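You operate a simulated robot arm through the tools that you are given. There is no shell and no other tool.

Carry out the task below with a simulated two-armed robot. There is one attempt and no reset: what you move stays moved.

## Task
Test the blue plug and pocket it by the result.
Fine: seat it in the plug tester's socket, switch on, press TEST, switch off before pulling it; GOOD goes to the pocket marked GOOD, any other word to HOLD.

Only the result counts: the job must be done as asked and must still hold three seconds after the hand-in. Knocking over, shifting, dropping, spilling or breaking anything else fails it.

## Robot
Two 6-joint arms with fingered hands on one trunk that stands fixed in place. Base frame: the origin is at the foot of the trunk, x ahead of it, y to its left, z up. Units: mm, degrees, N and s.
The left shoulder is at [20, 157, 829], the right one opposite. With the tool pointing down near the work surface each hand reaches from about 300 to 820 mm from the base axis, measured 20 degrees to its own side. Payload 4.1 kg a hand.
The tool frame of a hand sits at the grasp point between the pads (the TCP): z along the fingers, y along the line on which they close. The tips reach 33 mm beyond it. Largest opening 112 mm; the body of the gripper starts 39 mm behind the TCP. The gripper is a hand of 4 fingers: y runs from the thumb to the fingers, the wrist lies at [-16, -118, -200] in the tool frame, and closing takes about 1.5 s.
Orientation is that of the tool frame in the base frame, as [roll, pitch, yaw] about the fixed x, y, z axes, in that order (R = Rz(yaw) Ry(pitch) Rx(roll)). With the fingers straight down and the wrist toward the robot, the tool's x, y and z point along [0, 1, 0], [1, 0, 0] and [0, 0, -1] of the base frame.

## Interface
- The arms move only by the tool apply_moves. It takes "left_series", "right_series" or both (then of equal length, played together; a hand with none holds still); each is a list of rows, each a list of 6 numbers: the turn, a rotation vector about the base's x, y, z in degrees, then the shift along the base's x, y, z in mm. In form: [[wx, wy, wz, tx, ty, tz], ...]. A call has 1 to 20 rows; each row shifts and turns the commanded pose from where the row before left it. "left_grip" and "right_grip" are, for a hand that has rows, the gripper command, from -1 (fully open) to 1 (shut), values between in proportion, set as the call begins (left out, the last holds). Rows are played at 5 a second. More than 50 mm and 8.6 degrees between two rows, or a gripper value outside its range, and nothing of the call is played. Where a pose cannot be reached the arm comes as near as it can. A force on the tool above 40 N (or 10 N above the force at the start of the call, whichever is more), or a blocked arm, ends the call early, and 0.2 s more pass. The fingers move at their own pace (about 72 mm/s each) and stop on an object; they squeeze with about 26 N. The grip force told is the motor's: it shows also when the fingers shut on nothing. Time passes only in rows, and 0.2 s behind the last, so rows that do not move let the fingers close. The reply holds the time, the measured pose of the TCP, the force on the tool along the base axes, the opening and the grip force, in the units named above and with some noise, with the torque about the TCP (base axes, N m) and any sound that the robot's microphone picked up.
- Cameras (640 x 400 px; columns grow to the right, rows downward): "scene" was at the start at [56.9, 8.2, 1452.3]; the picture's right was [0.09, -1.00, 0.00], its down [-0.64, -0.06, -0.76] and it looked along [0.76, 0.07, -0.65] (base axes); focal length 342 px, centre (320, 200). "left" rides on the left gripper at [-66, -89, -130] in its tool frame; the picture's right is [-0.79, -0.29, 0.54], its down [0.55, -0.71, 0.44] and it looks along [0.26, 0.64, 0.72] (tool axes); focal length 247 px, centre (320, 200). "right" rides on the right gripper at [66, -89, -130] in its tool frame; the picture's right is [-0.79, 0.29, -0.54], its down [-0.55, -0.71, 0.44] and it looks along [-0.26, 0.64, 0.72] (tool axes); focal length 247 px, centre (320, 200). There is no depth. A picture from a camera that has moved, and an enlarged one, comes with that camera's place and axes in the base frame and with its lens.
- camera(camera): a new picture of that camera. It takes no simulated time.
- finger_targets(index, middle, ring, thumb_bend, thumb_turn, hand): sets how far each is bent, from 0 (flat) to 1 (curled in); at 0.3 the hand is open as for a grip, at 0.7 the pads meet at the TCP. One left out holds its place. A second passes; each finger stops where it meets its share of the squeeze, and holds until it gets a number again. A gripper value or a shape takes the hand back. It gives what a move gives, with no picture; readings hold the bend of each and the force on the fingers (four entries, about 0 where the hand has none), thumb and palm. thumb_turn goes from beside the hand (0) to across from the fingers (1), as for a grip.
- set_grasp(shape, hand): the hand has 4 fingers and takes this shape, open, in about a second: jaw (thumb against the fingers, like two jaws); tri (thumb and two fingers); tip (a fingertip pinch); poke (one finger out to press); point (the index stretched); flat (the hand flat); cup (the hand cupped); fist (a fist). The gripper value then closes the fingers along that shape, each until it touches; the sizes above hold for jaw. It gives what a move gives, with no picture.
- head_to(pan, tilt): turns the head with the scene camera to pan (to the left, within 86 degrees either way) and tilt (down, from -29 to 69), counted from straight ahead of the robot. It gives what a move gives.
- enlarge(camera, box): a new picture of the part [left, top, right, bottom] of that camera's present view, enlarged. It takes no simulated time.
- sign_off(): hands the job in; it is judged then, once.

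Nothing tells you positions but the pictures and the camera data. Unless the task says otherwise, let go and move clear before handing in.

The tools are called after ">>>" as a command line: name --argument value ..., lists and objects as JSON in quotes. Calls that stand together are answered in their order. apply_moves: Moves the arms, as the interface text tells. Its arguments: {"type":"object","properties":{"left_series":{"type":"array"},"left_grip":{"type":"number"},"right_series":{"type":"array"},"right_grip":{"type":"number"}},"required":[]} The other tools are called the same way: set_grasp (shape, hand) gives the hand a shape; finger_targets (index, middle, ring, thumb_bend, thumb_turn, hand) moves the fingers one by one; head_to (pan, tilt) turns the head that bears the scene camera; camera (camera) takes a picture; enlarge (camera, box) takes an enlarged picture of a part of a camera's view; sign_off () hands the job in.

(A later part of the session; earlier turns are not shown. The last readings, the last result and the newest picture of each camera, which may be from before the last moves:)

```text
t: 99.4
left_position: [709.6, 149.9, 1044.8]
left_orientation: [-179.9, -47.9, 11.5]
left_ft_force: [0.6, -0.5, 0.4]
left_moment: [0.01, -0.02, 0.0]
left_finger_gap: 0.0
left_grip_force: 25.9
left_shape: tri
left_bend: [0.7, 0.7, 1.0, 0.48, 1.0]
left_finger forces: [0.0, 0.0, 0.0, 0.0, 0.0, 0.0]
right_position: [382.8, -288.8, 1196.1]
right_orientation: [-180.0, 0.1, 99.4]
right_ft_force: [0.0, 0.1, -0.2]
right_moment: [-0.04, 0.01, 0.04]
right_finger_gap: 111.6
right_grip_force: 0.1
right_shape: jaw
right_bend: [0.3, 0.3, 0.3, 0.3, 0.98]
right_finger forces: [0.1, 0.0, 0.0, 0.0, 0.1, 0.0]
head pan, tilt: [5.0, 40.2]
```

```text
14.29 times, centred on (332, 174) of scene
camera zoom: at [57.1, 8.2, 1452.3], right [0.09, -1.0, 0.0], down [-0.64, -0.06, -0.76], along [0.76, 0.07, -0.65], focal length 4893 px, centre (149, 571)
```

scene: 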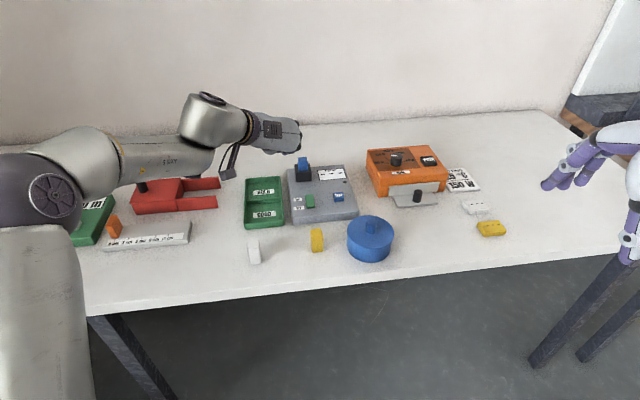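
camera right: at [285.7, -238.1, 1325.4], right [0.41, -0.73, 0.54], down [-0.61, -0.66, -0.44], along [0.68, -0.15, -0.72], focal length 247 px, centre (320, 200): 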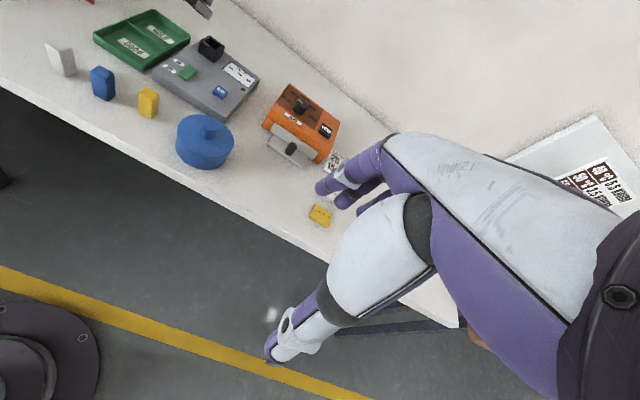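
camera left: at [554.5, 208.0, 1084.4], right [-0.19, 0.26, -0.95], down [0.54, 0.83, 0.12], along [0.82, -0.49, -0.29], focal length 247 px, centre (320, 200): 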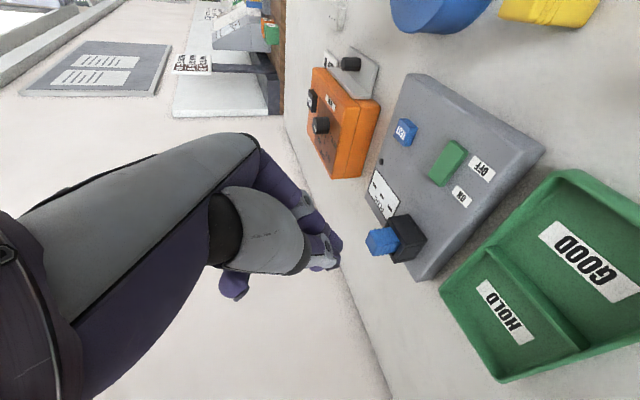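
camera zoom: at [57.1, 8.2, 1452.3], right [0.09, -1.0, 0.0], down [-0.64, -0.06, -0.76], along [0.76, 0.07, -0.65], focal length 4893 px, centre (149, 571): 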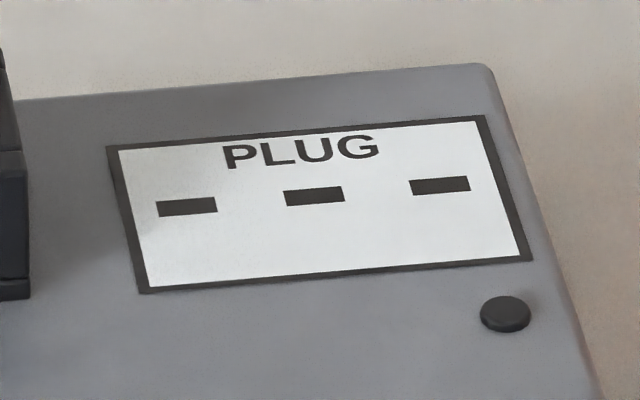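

Triangulating shows the rocker's ON (far) end stands about 4–5 mm higher than the OFF end, so it's OFF now and the ON end must be pressed near [727, 94, 895]. TEST's top is at [738, 19.5, 894]. I'll bring the closed fingertips over the ON end with a 30° lean.

>>> apply_moves --left_series '[[-1.19, 5.88, 0, 0, -17, -15], [-1.19, 5.88, 0, 0, -17, -15], [-1.19, 5.88, 0, 5, -18, -20], [0, 0, 0, 0, 0, -15], [0, 0, 0, 0, 0, 0]]'

>>> camera --camera "left"

>>> camera --camera "scene"

>>> enlarge --camera "right" --box '[150, 10, 270, 100]'

```text
t: 100.6
left_position: [712.2, 100.5, 982.6]
left_orientation: [-179.7, -29.9, 11.4]
left_ft_force: [0.1, 0.0, 1.1]
left_moment: [0.05, -0.01, 0.0]
left_finger_gap: 0.0
left_grip_force: 25.9
left_shape: tri
left_bend: [0.7, 0.7, 1.0, 0.48, 1.0]
left_finger forces: [0.0, 0.1, 0.0, 0.1, 0.0, 0.0]
right_position: [382.9, -288.3, 1196.2]
right_orientation: [-180.0, 0.0, 99.5]
right_ft_force: [-0.6, 1.2, -0.1]
right_moment: [-0.04, -0.01, -0.01]
right_finger_gap: 111.8
right_grip_force: 0.0
right_shape: jaw
right_bend: [0.3, 0.3, 0.3, 0.3, 0.98]
right_finger forces: [0.0, 0.0, 0.0, 0.0, 0.1, 0.0]
head pan, tilt: [5.0, 40.2]
```

```text
taken
camera left: at [576.5, 161.4, 1063.7], right [-0.47, 0.2, -0.86], down [0.54, 0.84, -0.1], along [0.7, -0.51, -0.5], focal length 247 px, centre (320, 200)
```

left: 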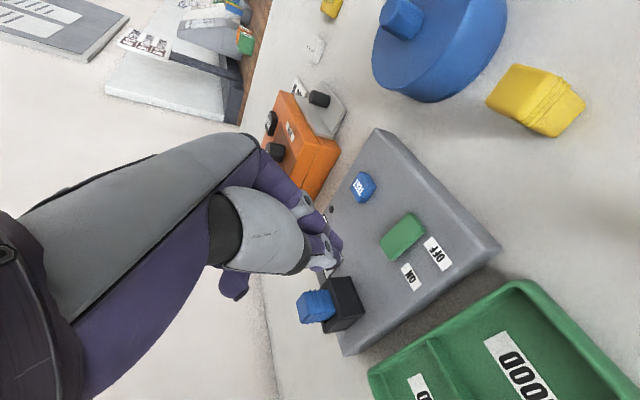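

```text
taken
```

scene: 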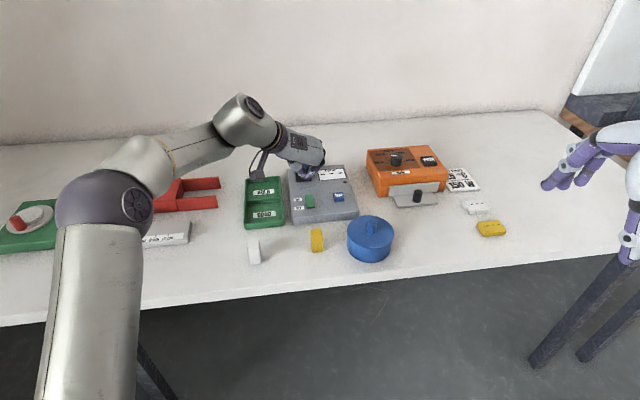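

```text
4.44 times, centred on (210, 55) of right
camera zoom: at [285.7, -238.1, 1325.4], right [0.41, -0.73, 0.54], down [-0.61, -0.66, -0.44], along [0.68, -0.15, -0.72], focal length 1098 px, centre (809, 844)
```

zoom: 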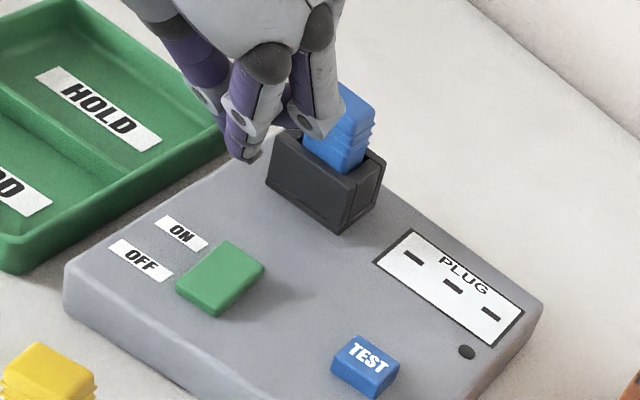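

>>> enlarge --camera "left" --box '[290, 180, 440, 300]'

>>> enlarge --camera "scene" --box '[280, 140, 350, 215]'

```text
3.33 times, centred on (365, 240) of left
camera zoom: at [576.5, 161.4, 1063.7], right [-0.47, 0.2, -0.86], down [0.54, 0.84, -0.1], along [0.7, -0.51, -0.5], focal length 823 px, centre (170, 67)
```

zoom: 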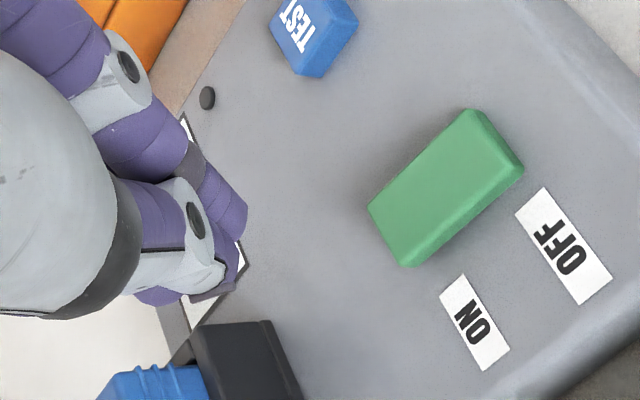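

```text
5.33 times, centred on (315, 178) of scene
camera zoom: at [56.9, 8.2, 1452.3], right [0.09, -1.0, 0.0], down [-0.64, -0.06, -0.76], along [0.76, 0.07, -0.65], focal length 1827 px, centre (347, 320)
```

zoom: 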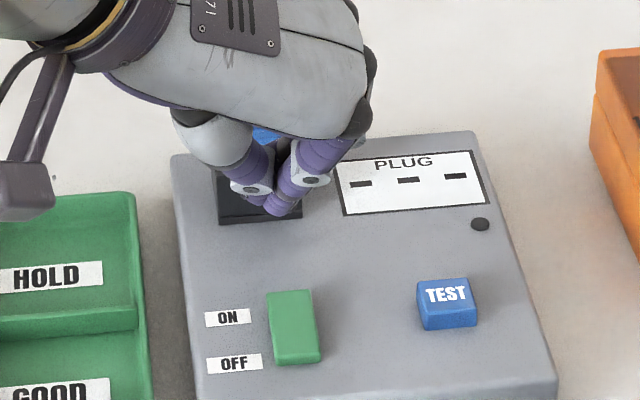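

The tip is at [722, 96, 950]. I'll move over the ON end and descend to just above it.

>>> apply_moves --left_series '[[0, 0, 0, 4.2, -1.8, -15], [0, 0, 0, 0, 0, -18], [0, 0, 0, 0, 0, -13], [0, 0, 0, 0, 0, 0]]'

>>> enlarge --camera "left" --box '[270, 180, 420, 300]'

>>> enlarge --camera "scene" --box '[280, 160, 350, 220]'

>>> enlarge --camera "right" --box '[160, 20, 250, 90]'

```text
t: 101.6
left_position: [717.4, 98.0, 936.0]
left_orientation: [-179.9, -29.8, 11.5]
left_ft_force: [0.4, 0.8, -0.3]
left_moment: [-0.01, -0.02, 0.01]
left_finger_gap: 0.0
left_grip_force: 25.3
left_shape: tri
left_bend: [0.7, 0.7, 1.0, 0.48, 1.0]
left_finger forces: [0.0, 0.0, 0.0, 0.0, 0.0, 0.1]
right_position: [383.5, -288.0, 1194.8]
right_orientation: [-179.9, 0.0, 99.5]
right_ft_force: [1.1, 0.0, 0.0]
right_moment: [0.0, 0.0, -0.04]
right_finger_gap: 111.6
right_grip_force: 0.0
right_shape: jaw
right_bend: [0.3, 0.3, 0.3, 0.3, 0.98]
right_finger forces: [0.0, 0.1, 0.0, 0.0, 0.0, 0.1]
head pan, tilt: [5.0, 40.2]
```

```text
3.33 times, centred on (345, 240) of left
camera zoom: at [580.4, 159.3, 1016.8], right [-0.47, 0.2, -0.86], down [0.54, 0.84, -0.1], along [0.7, -0.51, -0.5], focal length 823 px, centre (237, 67)
```

zoom: 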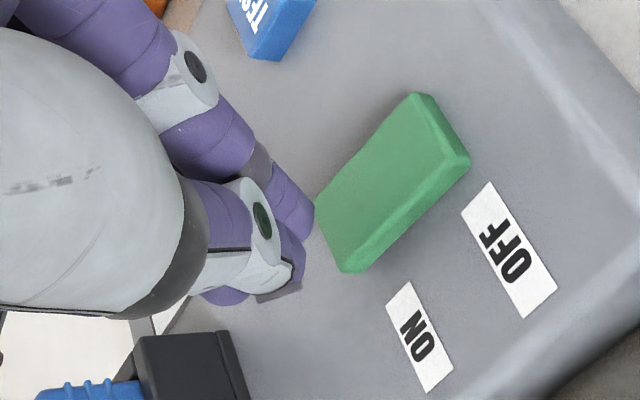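

```text
6.67 times, centred on (315, 190) of scene
camera zoom: at [56.9, 8.2, 1452.3], right [0.09, -1.0, 0.0], down [-0.64, -0.06, -0.76], along [0.76, 0.07, -0.65], focal length 2283 px, centre (353, 267)
```

zoom: 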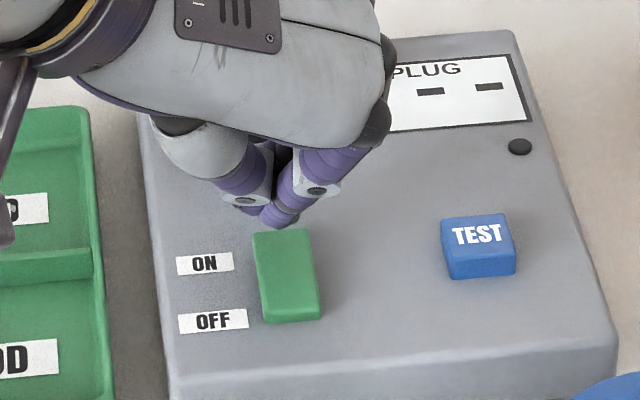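

```text
5.71 times, centred on (205, 55) of right
camera zoom: at [285.7, -238.1, 1325.3], right [0.41, -0.73, 0.54], down [-0.61, -0.66, -0.44], along [0.68, -0.15, -0.72], focal length 1411 px, centre (977, 1029)
```

zoom: 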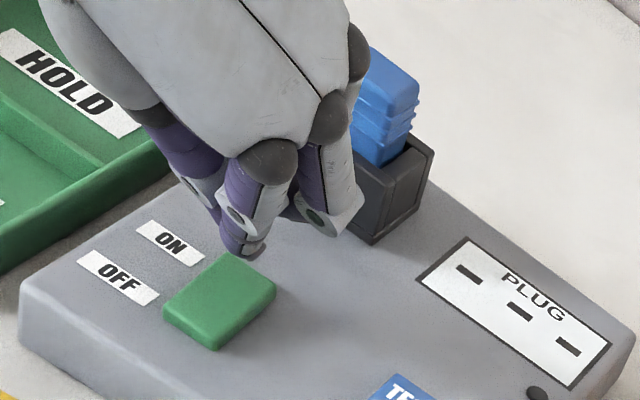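

The tip is 4–5 mm in from the rocker's far (ON) edge and 7 mm above it. I'll press down gently.

>>> apply_moves --left_series '[[0, 0, 0, 0, 0, -4], [0, 0, 0, 0, 0, -3], [0, 0, 0, 0, 0, -2], [0, 0, 0, 0, 0, 0]]'

>>> apply_moves --left_series '[[0, 0, 0, 0, 0, -2], [0, 0, 0, 0, 0, -2], [0, 0, 0, 0, 0, 0]]'

>>> enlarge --camera "scene" --box '[280, 150, 360, 220]'

>>> enlarge --camera "right" --box '[160, 20, 250, 90]'

```text
t: 102.6
left_position: [717.3, 96.8, 926.2]
left_orientation: [-180.0, -29.9, 11.5]
left_ft_force: [0.6, 0.4, 0.3]
left_moment: [0.02, -0.04, 0.01]
left_finger_gap: 0.0
left_grip_force: 26.0
left_shape: tri
left_bend: [0.7, 0.7, 1.0, 0.48, 1.0]
left_finger forces: [0.1, 0.0, 0.0, 0.0, 0.1, 0.1]
right_position: [383.7, -287.6, 1195.8]
right_orientation: [180.0, 0.0, 99.5]
right_ft_force: [-1.1, 0.4, -0.6]
right_moment: [0.0, -0.01, -0.02]
right_finger_gap: 112.0
right_grip_force: 0.0
right_shape: jaw
right_bend: [0.3, 0.3, 0.3, 0.3, 0.98]
right_finger forces: [0.1, 0.1, 0.0, 0.0, 0.1, 0.0]
head pan, tilt: [5.0, 40.2]
```

```text
t: 103.4
left_position: [717.3, 99.2, 923.0]
left_orientation: [-179.9, -30.0, 11.4]
left_ft_force: [0.0, -0.3, 3.9]
left_moment: [-0.02, -0.07, 0.03]
left_finger_gap: 0.0
left_grip_force: 26.2
left_shape: tri
left_bend: [0.7, 0.7, 1.0, 0.48, 1.0]
left_finger forces: [0.0, 0.1, 0.1, 0.0, 0.1, 0.0]
right_position: [384.7, -288.9, 1194.6]
right_orientation: [-180.0, -0.1, 99.5]
right_ft_force: [-0.7, -0.1, 0.0]
right_moment: [-0.02, 0.04, 0.03]
right_finger_gap: 111.7
right_grip_force: 0.1
right_shape: jaw
right_bend: [0.3, 0.3, 0.3, 0.3, 0.98]
right_finger forces: [0.0, 0.0, 0.0, 0.0, 0.1, 0.0]
head pan, tilt: [5.0, 40.2]
```

```text
5.71 times, centred on (320, 185) of scene
camera zoom: at [56.8, 8.2, 1452.3], right [0.09, -1.0, 0.0], down [-0.64, -0.06, -0.76], along [0.76, 0.07, -0.65], focal length 1957 px, centre (320, 286)
```

zoom: 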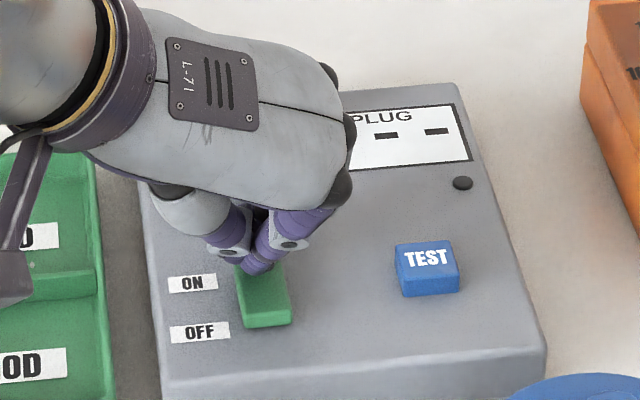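

```text
5.71 times, centred on (205, 55) of right
camera zoom: at [285.6, -238.1, 1325.4], right [0.41, -0.73, 0.54], down [-0.61, -0.66, -0.44], along [0.68, -0.15, -0.72], focal length 1411 px, centre (977, 1029)
```

zoom: 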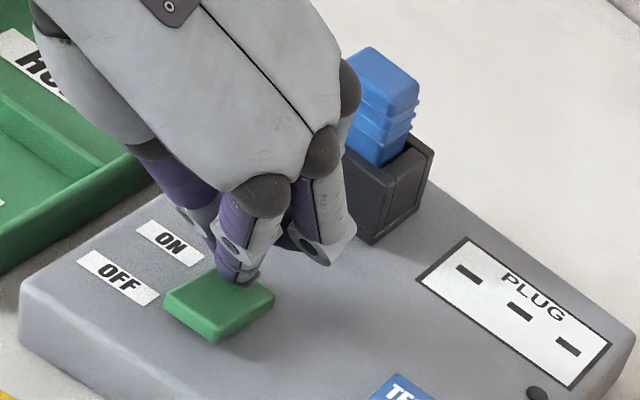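

Light contact at 4 N. I'll press a few more millimetres.

>>> apply_moves --left_series '[[0, 0, 0, 0, 0, -2], [0, 0, 0, 0, 0, -1.5], [0, 0, 0, 0, 0, 0]]'

>>> enlarge --camera "scene" --box '[280, 150, 360, 220]'

>>> enlarge --camera "right" --box '[160, 20, 250, 90]'

```text
t: 104.2
left_position: [718.0, 97.9, 922.8]
left_orientation: [180.0, -30.2, 11.6]
left_ft_force: [1.1, -3.1, 25.4]
left_moment: [-0.21, -0.28, 0.02]
left_finger_gap: 0.0
left_grip_force: 26.2
left_shape: tri
left_bend: [0.7, 0.7, 1.0, 0.48, 1.0]
left_finger forces: [43.3, 0.0, 0.1, 0.0, 0.1, 0.0]
right_position: [382.9, -288.3, 1195.7]
right_orientation: [180.0, 0.1, 99.5]
right_ft_force: [0.0, 0.7, 0.0]
right_moment: [0.01, 0.02, 0.01]
right_finger_gap: 111.7
right_grip_force: 0.1
right_shape: jaw
right_bend: [0.3, 0.3, 0.3, 0.3, 0.98]
right_finger forces: [0.0, 0.1, 0.0, 0.1, 0.1, 0.0]
head pan, tilt: [5.0, 40.2]
```

```text
5.71 times, centred on (320, 185) of scene
camera zoom: at [56.2, 8.0, 1452.3], right [0.09, -1.0, 0.0], down [-0.64, -0.06, -0.76], along [0.76, 0.07, -0.65], focal length 1957 px, centre (320, 286)
```

zoom: 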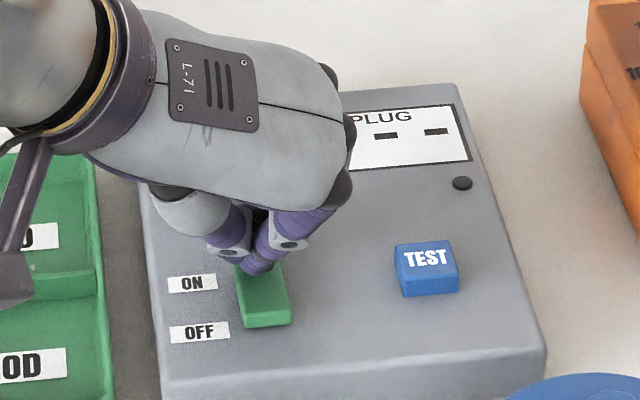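

```text
5.71 times, centred on (205, 55) of right
camera zoom: at [285.0, -238.3, 1325.5], right [0.41, -0.73, 0.54], down [-0.61, -0.66, -0.44], along [0.68, -0.15, -0.72], focal length 1411 px, centre (977, 1029)
```

zoom: 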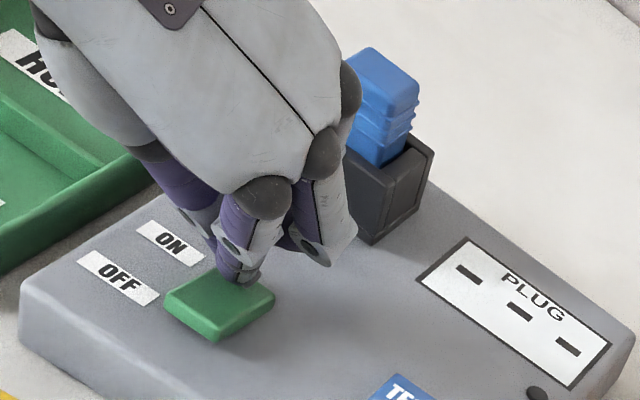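

It's bottomed at 25 N. I'll lift off and look at the rocker, lamp and display.

>>> apply_moves --left_series '[[0, 0, 0, 0, 0, 5], [0, 0, 0, 0, 0, 20], [0, 0, 0, -15, 0, 30], [0, 0, 0, -25, 20, 20], [0, 0, 0, 0, 0, 0]]'

>>> enlarge --camera "scene" --box '[280, 150, 365, 228]'

>>> enlarge --camera "right" --box '[160, 20, 270, 110]'

>>> enlarge --camera "scene" --box '[305, 185, 350, 217]'

```text
t: 105.4
left_position: [676.3, 116.8, 992.4]
left_orientation: [-179.8, -29.9, 11.4]
left_ft_force: [-0.4, 0.6, 0.0]
left_moment: [0.0, -0.01, 0.04]
left_finger_gap: 0.0
left_grip_force: 25.6
left_shape: tri
left_bend: [0.7, 0.7, 1.0, 0.48, 1.0]
left_finger forces: [0.1, 0.0, 0.0, 0.0, 0.0, 0.1]
right_position: [383.7, -287.0, 1195.1]
right_orientation: [-179.9, 0.0, 99.5]
right_ft_force: [-0.1, 0.2, 0.0]
right_moment: [-0.03, 0.03, 0.0]
right_finger_gap: 111.5
right_grip_force: 0.0
right_shape: jaw
right_bend: [0.3, 0.3, 0.3, 0.3, 0.98]
right_finger forces: [0.0, 0.0, 0.1, 0.0, 0.0, 0.0]
head pan, tilt: [5.0, 40.2]
```

```text
5.13 times, centred on (322, 189) of scene
camera zoom: at [57.0, 8.2, 1452.3], right [0.09, -1.0, 0.0], down [-0.64, -0.06, -0.76], along [0.76, 0.07, -0.65], focal length 1756 px, centre (307, 256)
```

zoom: 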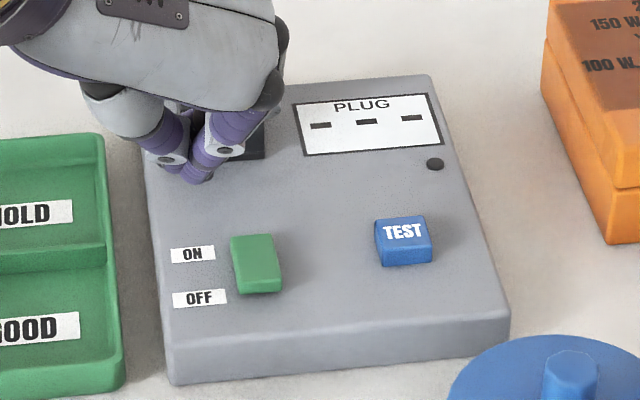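

```text
4.44 times, centred on (215, 65) of right
camera zoom: at [285.9, -238.1, 1325.3], right [0.41, -0.73, 0.54], down [-0.61, -0.66, -0.44], along [0.68, -0.15, -0.72], focal length 1098 px, centre (787, 800)
```

zoom: 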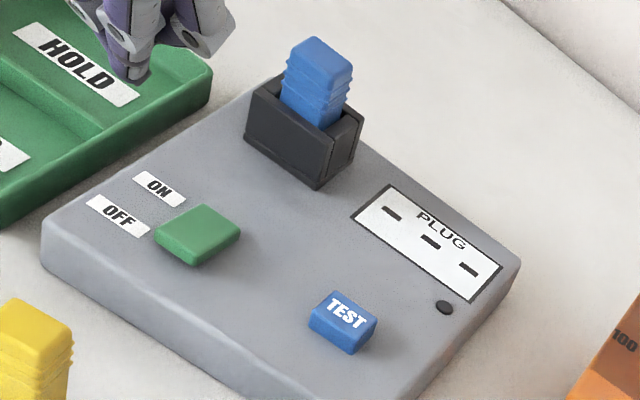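

```text
12.50 times, centred on (328, 201) of scene
camera zoom: at [57.0, 8.2, 1452.3], right [0.09, -1.0, 0.0], down [-0.64, -0.06, -0.76], along [0.76, 0.07, -0.65], focal length 4281 px, centre (226, 188)
```

zoom: 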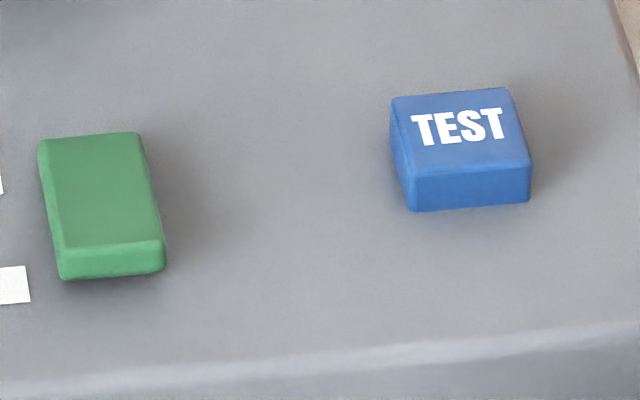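

The rocker has flipped to ON. I'll check the lamp and display closely.

>>> enlarge --camera "scene" --box '[315, 160, 355, 190]'

>>> enlarge --camera "right" --box '[225, 60, 265, 95]'

>>> enlarge --camera "right" --box '[205, 22, 250, 66]'

```text
13.33 times, centred on (335, 175) of scene
camera zoom: at [57.0, 8.2, 1452.3], right [0.09, -1.0, 0.0], down [-0.64, -0.06, -0.76], along [0.76, 0.07, -0.65], focal length 4567 px, centre (120, 533)
```

zoom: 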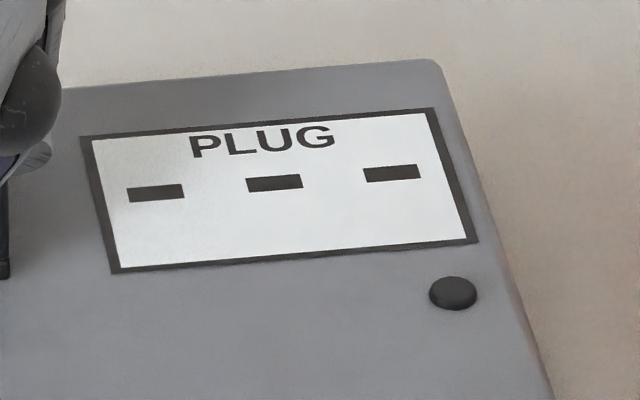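

```text
11.43 times, centred on (245, 78) of right
camera zoom: at [285.9, -238.1, 1325.3], right [0.41, -0.73, 0.54], down [-0.61, -0.66, -0.44], along [0.68, -0.15, -0.72], focal length 2823 px, centre (1177, 1600)
```

zoom: 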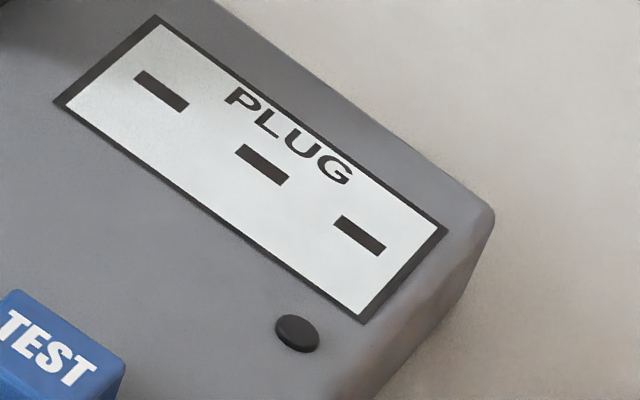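

```text
9.09 times, centred on (228, 44) of right
camera zoom: at [285.9, -238.1, 1325.3], right [0.41, -0.73, 0.54], down [-0.61, -0.66, -0.44], along [0.68, -0.15, -0.72], focal length 2245 px, centre (1161, 1618)
```

zoom: 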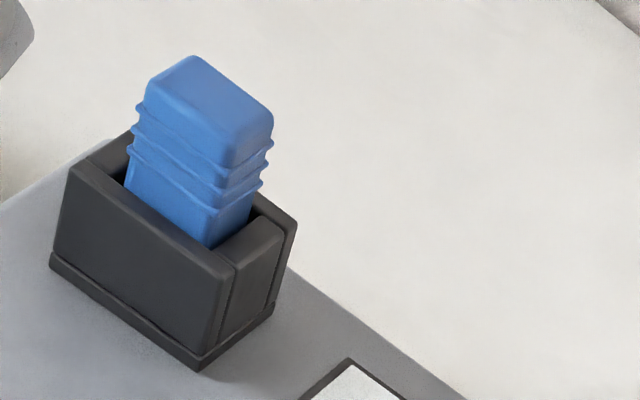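

The lamp is still dark and the display shows dashes, probably waiting for the test. The geometry says the plug is about 24 mm deep on the floor. I'll move the fingertips over TEST.

>>> apply_moves --left_series '[[0, 0, 0, 13, -23.2, -5], [0, 0, 0, 13, -23.2, -10], [0, 0, 0, 13, -23.2, -15], [0, 0, 0, 13, -23.2, -15], [0, 0, 0, 0, 0, 0]]'

>>> enlarge --camera "left" --box '[270, 180, 420, 300]'

>>> enlarge --camera "scene" --box '[290, 150, 370, 220]'

>>> camera --camera "scene"

```text
t: 106.6
left_position: [728.9, 26.9, 947.7]
left_orientation: [-180.0, -29.9, 11.4]
left_ft_force: [0.3, 0.3, -0.7]
left_moment: [0.01, 0.01, -0.01]
left_finger_gap: 0.2
left_grip_force: 26.2
left_shape: tri
left_bend: [0.7, 0.7, 1.0, 0.48, 1.0]
left_finger forces: [0.0, 0.1, 0.0, 0.1, 0.1, 0.1]
right_position: [384.0, -288.4, 1194.7]
right_orientation: [-180.0, 0.0, 99.5]
right_ft_force: [0.2, 0.6, -0.7]
right_moment: [0.06, 0.0, 0.03]
right_finger_gap: 111.8
right_grip_force: 0.1
right_shape: jaw
right_bend: [0.3, 0.3, 0.3, 0.3, 0.98]
right_finger forces: [0.0, 0.0, 0.0, 0.0, 0.0, 0.0]
head pan, tilt: [5.0, 40.2]
```

```text
3.33 times, centred on (345, 240) of left
camera zoom: at [593.5, 87.1, 1029.5], right [-0.47, 0.2, -0.86], down [0.54, 0.84, -0.1], along [0.7, -0.51, -0.5], focal length 823 px, centre (237, 67)
```

zoom: 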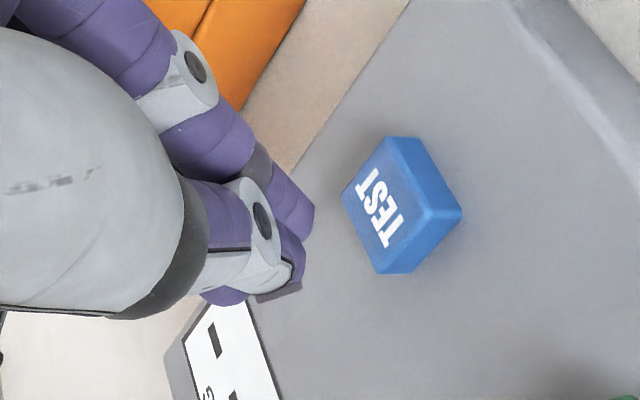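

```text
5.71 times, centred on (330, 185) of scene
camera zoom: at [56.8, 8.2, 1452.3], right [0.09, -1.0, 0.0], down [-0.64, -0.06, -0.76], along [0.76, 0.07, -0.65], focal length 1957 px, centre (263, 286)
```

zoom: 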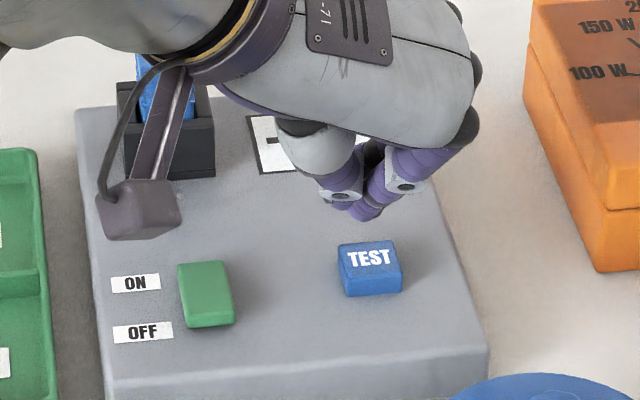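

```text
taken
```

scene: 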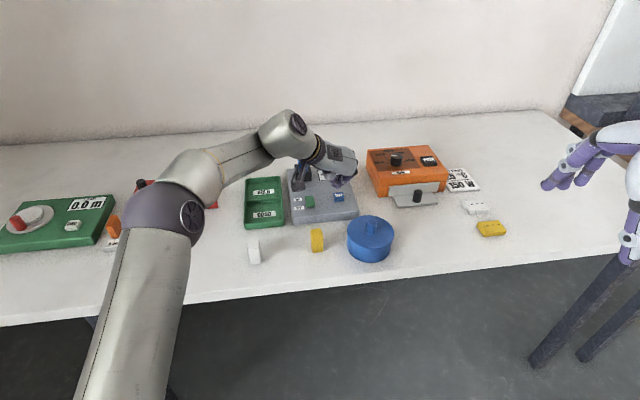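

The tip is at [740, 22, 916] and TEST's top centre near [735, 20, 896]. I'll align and press TEST gently.

>>> apply_moves --left_series '[[0, 0, 0, -4, -2, -8], [0, 0, 0, 0, 0, -6], [0, 0, 0, 0, 0, -3], [0, 0, 0, 0, 0, 0]]'

>>> enlarge --camera "left" --box '[270, 180, 420, 300]'

>>> enlarge --camera "scene" --box '[290, 150, 370, 220]'

```text
t: 107.6
left_position: [726.0, 24.1, 931.1]
left_orientation: [-179.9, -29.9, 11.5]
left_ft_force: [-0.1, -0.2, 0.0]
left_moment: [-0.01, 0.01, 0.03]
left_finger_gap: 0.0
left_grip_force: 26.0
left_shape: tri
left_bend: [0.7, 0.7, 1.0, 0.48, 1.0]
left_finger forces: [0.1, 0.0, 0.1, 0.0, 0.1, 0.0]
right_position: [383.9, -288.5, 1194.3]
right_orientation: [180.0, -0.1, 99.5]
right_ft_force: [-0.2, 0.2, -0.3]
right_moment: [0.0, 0.03, 0.0]
right_finger_gap: 111.8
right_grip_force: 0.1
right_shape: jaw
right_bend: [0.3, 0.3, 0.3, 0.3, 0.98]
right_finger forces: [0.0, 0.0, 0.0, 0.1, 0.1, 0.0]
head pan, tilt: [5.0, 40.2]
```

```text
3.33 times, centred on (345, 240) of left
camera zoom: at [588.4, 84.8, 1012.6], right [-0.47, 0.2, -0.86], down [0.54, 0.84, -0.1], along [0.7, -0.51, -0.5], focal length 823 px, centre (237, 67)
```

zoom: 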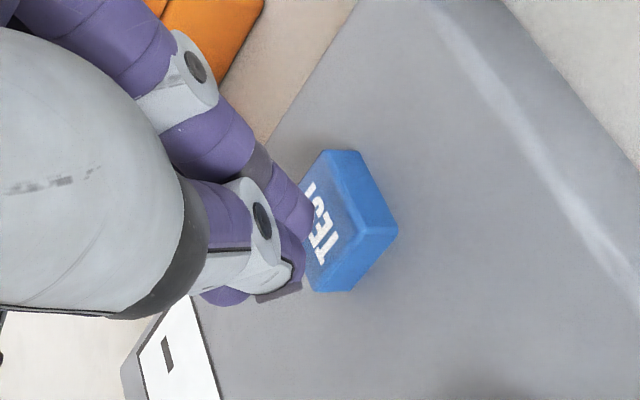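

```text
5.71 times, centred on (330, 185) of scene
camera zoom: at [56.9, 8.2, 1452.3], right [0.09, -1.0, 0.0], down [-0.64, -0.06, -0.76], along [0.76, 0.07, -0.65], focal length 1957 px, centre (263, 286)
```

zoom: 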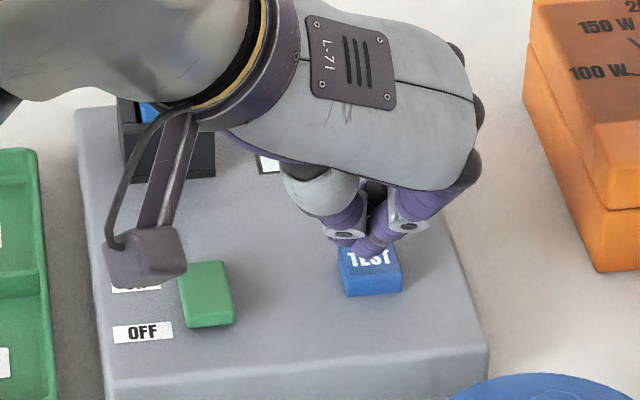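

>>> apply_moves --left_series '[[0, 0, 0, 0, 0, -2], [0, 0, 0, 0, 0, -2], [0, 0, 0, 0, 0, 0]]'

>>> apply_moves --left_series '[[0, 0, 0, 0, 0, -2], [0, 0, 0, 0, 0, -1.5], [0, 0, 0, 0, 0, 0]]'

>>> enlarge --camera "right" --box '[190, 40, 280, 110]'

```text
t: 108.4
left_position: [725.3, 24.8, 928.7]
left_orientation: [-179.8, -30.0, 11.4]
left_ft_force: [0.1, 0.7, -0.1]
left_moment: [-0.01, 0.05, 0.01]
left_finger_gap: 0.0
left_grip_force: 26.2
left_shape: tri
left_bend: [0.7, 0.7, 1.0, 0.48, 1.0]
left_finger forces: [0.0, 0.0, 0.0, 0.0, 0.0, 0.1]
right_position: [384.4, -288.8, 1195.9]
right_orientation: [-179.9, -0.1, 99.5]
right_ft_force: [0.2, 0.1, 0.0]
right_moment: [0.02, -0.01, -0.02]
right_finger_gap: 111.7
right_grip_force: 0.1
right_shape: jaw
right_bend: [0.3, 0.3, 0.3, 0.3, 0.98]
right_finger forces: [0.0, 0.1, 0.0, 0.0, 0.0, 0.1]
head pan, tilt: [5.0, 40.2]
```

```text
t: 109.2
left_position: [724.4, 24.6, 924.3]
left_orientation: [-179.9, -29.8, 11.5]
left_ft_force: [-0.1, -0.7, 1.4]
left_moment: [-0.01, 0.02, 0.0]
left_finger_gap: 0.0
left_grip_force: 25.8
left_shape: tri
left_bend: [0.7, 0.7, 1.0, 0.48, 1.0]
left_finger forces: [0.1, 0.0, 0.1, 0.0, 0.0, 0.1]
right_position: [383.0, -288.7, 1194.7]
right_orientation: [-180.0, -0.1, 99.6]
right_ft_force: [0.2, -0.1, -0.5]
right_moment: [-0.01, 0.04, -0.01]
right_finger_gap: 111.9
right_grip_force: 0.1
right_shape: jaw
right_bend: [0.3, 0.3, 0.3, 0.3, 0.98]
right_finger forces: [0.1, 0.0, 0.1, 0.0, 0.0, 0.0]
head pan, tilt: [5.0, 40.2]
```

```text
5.71 times, centred on (235, 75) of right
camera zoom: at [285.7, -238.1, 1325.4], right [0.41, -0.73, 0.54], down [-0.61, -0.66, -0.44], along [0.68, -0.15, -0.72], focal length 1411 px, centre (806, 914)
```

zoom: 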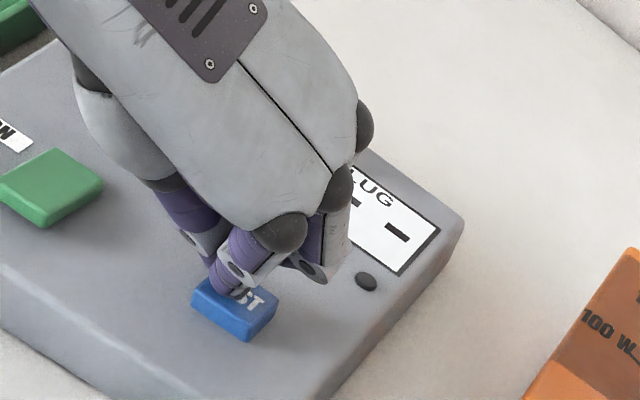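

Contact is just starting at about 1.4 N. I'll press a little further.

>>> apply_moves --left_series '[[0, 0, 0, 0, 0, -1.5], [0, 0, 0, 0, 0, -1.5], [0, 0, 0, 0, 0, 0]]'

>>> enlarge --camera "right" --box '[190, 40, 280, 110]'

```text
t: 110.0
left_position: [724.8, 23.9, 922.3]
left_orientation: [-180.0, -30.0, 11.5]
left_ft_force: [-0.9, -0.2, 2.1]
left_moment: [-0.05, -0.05, 0.02]
left_finger_gap: 0.1
left_grip_force: 26.2
left_shape: tri
left_bend: [0.7, 0.7, 1.0, 0.48, 1.0]
left_finger forces: [0.1, 0.0, 0.0, 0.0, 0.0, 0.0]
right_position: [384.2, -289.1, 1194.7]
right_orientation: [180.0, 0.0, 99.6]
right_ft_force: [0.2, -0.2, 0.6]
right_moment: [0.0, 0.01, -0.01]
right_finger_gap: 111.7
right_grip_force: 0.1
right_shape: jaw
right_bend: [0.3, 0.3, 0.3, 0.3, 0.98]
right_finger forces: [0.0, 0.0, 0.0, 0.1, 0.0, 0.1]
head pan, tilt: [5.0, 40.2]
heard: click
```

```text
5.71 times, centred on (235, 75) of right
camera zoom: at [285.7, -238.1, 1325.4], right [0.41, -0.73, 0.54], down [-0.61, -0.66, -0.44], along [0.68, -0.15, -0.72], focal length 1411 px, centre (806, 914)
```

zoom: 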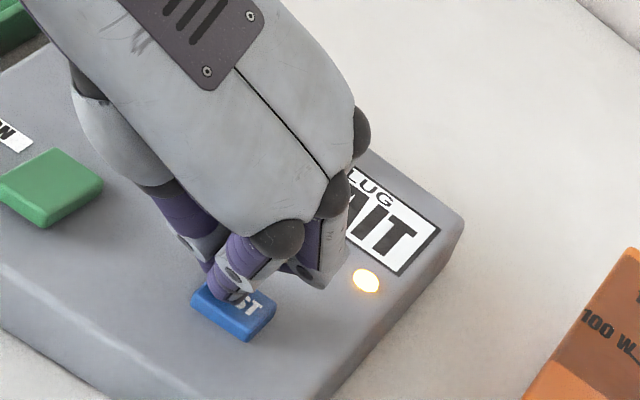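

A click: the display shows "WAIT" and the lamp is lit. I'll lift off and wait for the result.

>>> apply_moves --left_series '[[0, 0, 0, 0, 0, 6], [0, 0, 0, 0, 0, 20], [0, 0, 0, -15, 5, 25], [0, 0, 0, -25, 25, 10], [0, 0, 0, -20, 25, 5], [0, 0, 0, 0, 0, 0], [0, 0, 0, 0, 0, 0], [0, 0, 0, 0, 0, 0]]'

>>> enlarge --camera "right" --box '[190, 40, 280, 110]'

>>> enlarge --camera "scene" --box '[290, 150, 365, 215]'

```text
t: 111.8
left_position: [665.3, 75.8, 989.1]
left_orientation: [-179.9, -29.9, 11.5]
left_ft_force: [-0.3, -0.9, -0.3]
left_moment: [-0.01, -0.03, 0.02]
left_finger_gap: 0.1
left_grip_force: 26.1
left_shape: tri
left_bend: [0.7, 0.7, 1.0, 0.48, 1.0]
left_finger forces: [0.0, 0.0, 0.0, 0.0, 0.0, 0.1]
right_position: [383.7, -289.6, 1195.0]
right_orientation: [180.0, 0.0, 99.6]
right_ft_force: [-0.3, 0.5, -0.6]
right_moment: [0.03, 0.0, -0.02]
right_finger_gap: 111.6
right_grip_force: 0.1
right_shape: jaw
right_bend: [0.3, 0.3, 0.3, 0.3, 0.98]
right_finger forces: [0.0, 0.0, 0.0, 0.0, 0.1, 0.0]
head pan, tilt: [5.0, 40.2]
```

```text
5.71 times, centred on (235, 75) of right
camera zoom: at [285.8, -238.1, 1325.3], right [0.41, -0.73, 0.54], down [-0.61, -0.66, -0.44], along [0.68, -0.15, -0.72], focal length 1411 px, centre (806, 914)
```

zoom: 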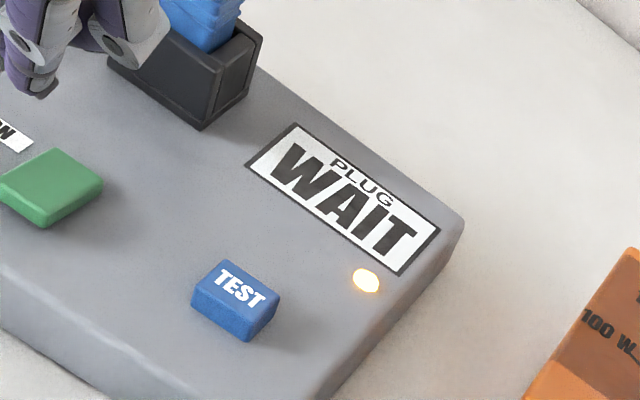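

```text
6.15 times, centred on (328, 182) of scene
camera zoom: at [56.9, 8.2, 1452.3], right [0.09, -1.0, 0.0], down [-0.64, -0.06, -0.76], along [0.76, 0.07, -0.65], focal length 2108 px, centre (274, 308)
```

zoom: 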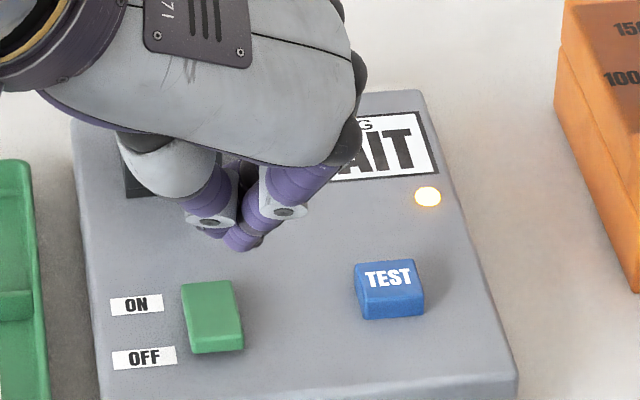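

It's still waiting, so I'll hold still a few seconds.

>>> apply_moves --left_series '[[0, 0, 0, 0, 0, 0], [0, 0, 0, 0, 0, 0], [0, 0, 0, 0, 0, 0], [0, 0, 0, 0, 0, 0], [0, 0, 0, 0, 0, 0], [0, 0, 0, 0, 0, 0], [0, 0, 0, 0, 0, 0], [0, 0, 0, 0, 0, 0], [0, 0, 0, 0, 0, 0], [0, 0, 0, 0, 0, 0], [0, 0, 0, 0, 0, 0], [0, 0, 0, 0, 0, 0], [0, 0, 0, 0, 0, 0], [0, 0, 0, 0, 0, 0], [0, 0, 0, 0, 0, 0]]'

>>> enlarge --camera "right" --box '[190, 40, 280, 110]'

```text
t: 115.0
left_position: [666.8, 76.6, 989.2]
left_orientation: [-179.9, -29.9, 11.5]
left_ft_force: [-0.9, -0.2, -0.7]
left_moment: [0.04, -0.02, 0.03]
left_finger_gap: 0.0
left_grip_force: 26.2
left_shape: tri
left_bend: [0.7, 0.7, 1.0, 0.48, 1.0]
left_finger forces: [0.1, 0.0, 0.0, 0.0, 0.1, 0.0]
right_position: [383.8, -288.4, 1194.0]
right_orientation: [-180.0, 0.0, 99.6]
right_ft_force: [-0.1, -0.1, 0.0]
right_moment: [-0.02, -0.02, 0.01]
right_finger_gap: 111.8
right_grip_force: 0.1
right_shape: jaw
right_bend: [0.3, 0.3, 0.3, 0.3, 0.98]
right_finger forces: [0.0, 0.0, 0.0, 0.0, 0.0, 0.0]
head pan, tilt: [5.0, 40.2]
```

```text
5.71 times, centred on (235, 75) of right
camera zoom: at [285.8, -238.1, 1325.3], right [0.41, -0.73, 0.54], down [-0.61, -0.66, -0.44], along [0.68, -0.15, -0.72], focal length 1411 px, centre (806, 914)
```

zoom: 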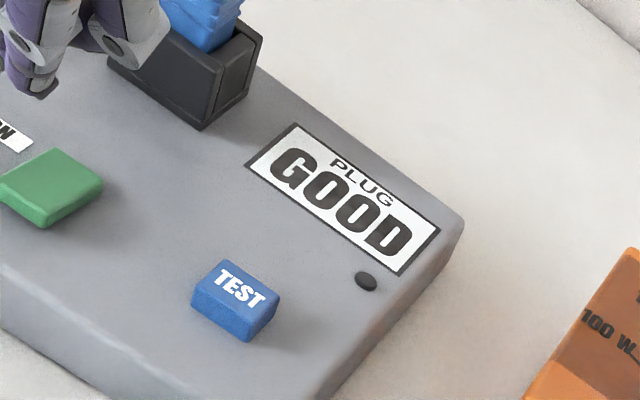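

The result is GOOD, so the plug goes to the GOOD pocket. First I must switch OFF by pressing the near end of the rocker, around [699, 88]. I'll move the fingertips above it.

>>> apply_moves --left_series '[[0, 0, 0, 12, 8, -10], [0, 0, 0, 11.5, 9, -15], [0, 0, 0, 0, 0, -18], [0, 0, 0, 0, 0, 0]]'

>>> enlarge --camera "left" --box '[270, 180, 420, 300]'

>>> enlarge --camera "scene" --box '[280, 160, 350, 220]'

>>> enlarge --camera "right" --box '[160, 20, 250, 90]'

```text
t: 116.0
left_position: [688.2, 93.3, 945.8]
left_orientation: [-179.8, -30.0, 11.5]
left_ft_force: [0.6, -0.1, 0.2]
left_moment: [0.01, -0.01, -0.01]
left_finger_gap: 0.1
left_grip_force: 25.8
left_shape: tri
left_bend: [0.7, 0.7, 1.0, 0.48, 1.0]
left_finger forces: [0.1, 0.1, 0.0, 0.0, 0.1, 0.0]
right_position: [384.1, -288.4, 1194.6]
right_orientation: [-180.0, 0.0, 99.5]
right_ft_force: [0.2, -0.5, -0.4]
right_moment: [0.03, -0.03, -0.02]
right_finger_gap: 111.8
right_grip_force: 0.1
right_shape: jaw
right_bend: [0.3, 0.3, 0.3, 0.3, 0.98]
right_finger forces: [0.1, 0.0, 0.0, 0.0, 0.0, 0.1]
head pan, tilt: [5.0, 40.2]
```

```text
3.33 times, centred on (345, 240) of left
camera zoom: at [552.3, 155.7, 1025.8], right [-0.47, 0.2, -0.86], down [0.54, 0.84, -0.1], along [0.7, -0.51, -0.5], focal length 823 px, centre (237, 67)
```

zoom: 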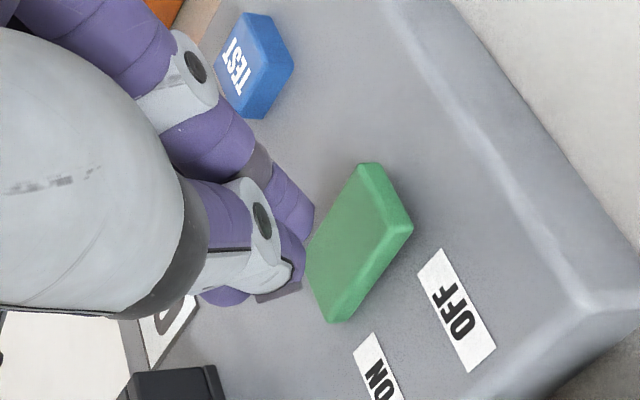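

```text
6.67 times, centred on (315, 190) of scene
camera zoom: at [56.9, 8.2, 1452.3], right [0.09, -1.0, 0.0], down [-0.64, -0.06, -0.76], along [0.76, 0.07, -0.65], focal length 2283 px, centre (353, 267)
```

zoom: 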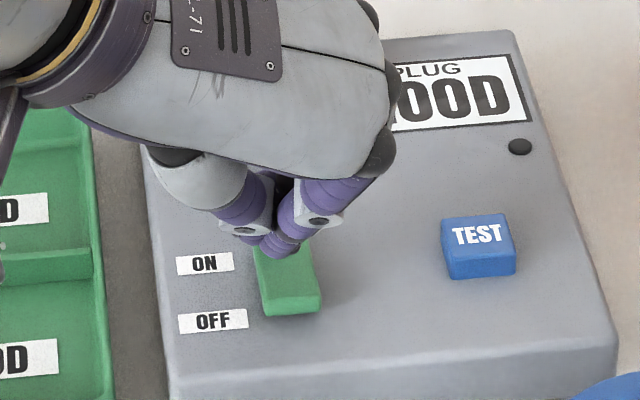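

```text
5.71 times, centred on (205, 55) of right
camera zoom: at [285.7, -238.1, 1325.3], right [0.41, -0.73, 0.54], down [-0.61, -0.66, -0.44], along [0.68, -0.15, -0.72], focal length 1411 px, centre (977, 1029)
```

zoom: 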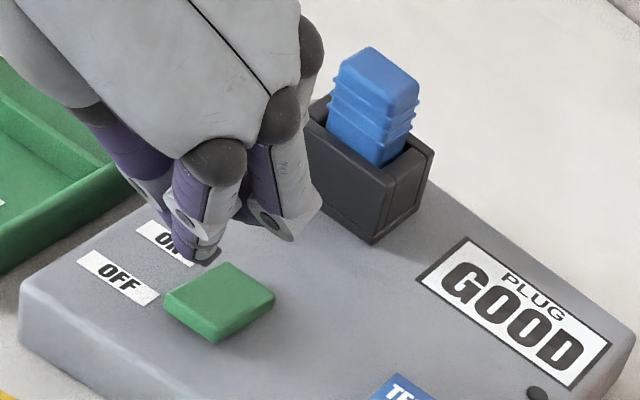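

The tip is 16 mm above the OFF end. I'll shift slightly to centre on it and press down.

>>> apply_moves --left_series '[[0, 0, 0, 2.5, -2.5, -5], [0, 0, 0, 0, 0, -4], [0, 0, 0, 0, 0, -3], [0, 0, 0, 0, 0, 0]]'

>>> apply_moves --left_series '[[0, 0, 0, 0, 0, -2.5], [0, 0, 0, 0, 0, -2.5], [0, 0, 0, 0, 0, 0]]'

>>> enlarge --camera "scene" --box '[280, 160, 350, 220]'

>>> enlarge --camera "right" --box '[160, 20, 270, 110]'

```text
t: 117.0
left_position: [691.5, 93.1, 932.5]
left_orientation: [-179.9, -30.0, 11.4]
left_ft_force: [-0.8, -0.6, -0.2]
left_moment: [-0.03, 0.01, -0.03]
left_finger_gap: 0.0
left_grip_force: 26.2
left_shape: tri
left_bend: [0.7, 0.7, 1.0, 0.48, 1.0]
left_finger forces: [0.0, 0.0, 0.0, 0.0, 0.1, 0.0]
right_position: [384.5, -287.3, 1195.9]
right_orientation: [-179.9, -0.1, 99.5]
right_ft_force: [-0.3, -0.4, 0.5]
right_moment: [0.0, -0.02, 0.01]
right_finger_gap: 111.7
right_grip_force: 0.1
right_shape: jaw
right_bend: [0.3, 0.3, 0.3, 0.3, 0.98]
right_finger forces: [0.0, 0.0, 0.1, 0.1, 0.0, 0.0]
head pan, tilt: [5.0, 40.2]
```

```text
t: 117.8
left_position: [690.3, 93.1, 928.2]
left_orientation: [-179.8, -30.0, 11.3]
left_ft_force: [0.1, 1.0, 0.6]
left_moment: [-0.03, 0.0, 0.01]
left_finger_gap: 0.2
left_grip_force: 26.1
left_shape: tri
left_bend: [0.7, 0.7, 1.0, 0.48, 1.0]
left_finger forces: [0.0, 0.0, 0.1, 0.1, 0.1, 0.0]
right_position: [383.6, -287.7, 1194.4]
right_orientation: [-180.0, 0.0, 99.5]
right_ft_force: [0.3, -0.2, 0.6]
right_moment: [0.01, -0.04, 0.01]
right_finger_gap: 111.5
right_grip_force: 0.0
right_shape: jaw
right_bend: [0.3, 0.3, 0.3, 0.3, 0.98]
right_finger forces: [0.0, 0.0, 0.0, 0.1, 0.0, 0.0]
head pan, tilt: [5.0, 40.2]
```

```text
6.67 times, centred on (315, 190) of scene
camera zoom: at [56.9, 8.2, 1452.3], right [0.09, -1.0, 0.0], down [-0.64, -0.06, -0.76], along [0.76, 0.07, -0.65], focal length 2283 px, centre (353, 267)
```

zoom: 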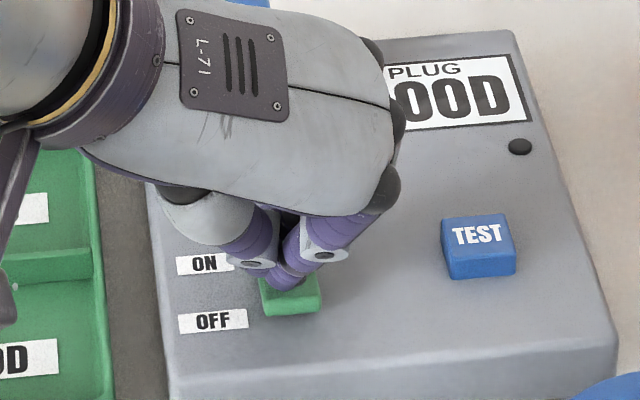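

```text
4.44 times, centred on (215, 65) of right
camera zoom: at [285.8, -238.1, 1325.3], right [0.41, -0.73, 0.54], down [-0.61, -0.66, -0.44], along [0.68, -0.15, -0.72], focal length 1098 px, centre (787, 800)
```

zoom: 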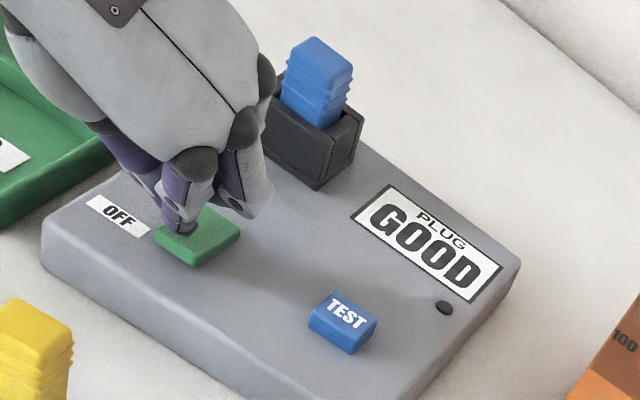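

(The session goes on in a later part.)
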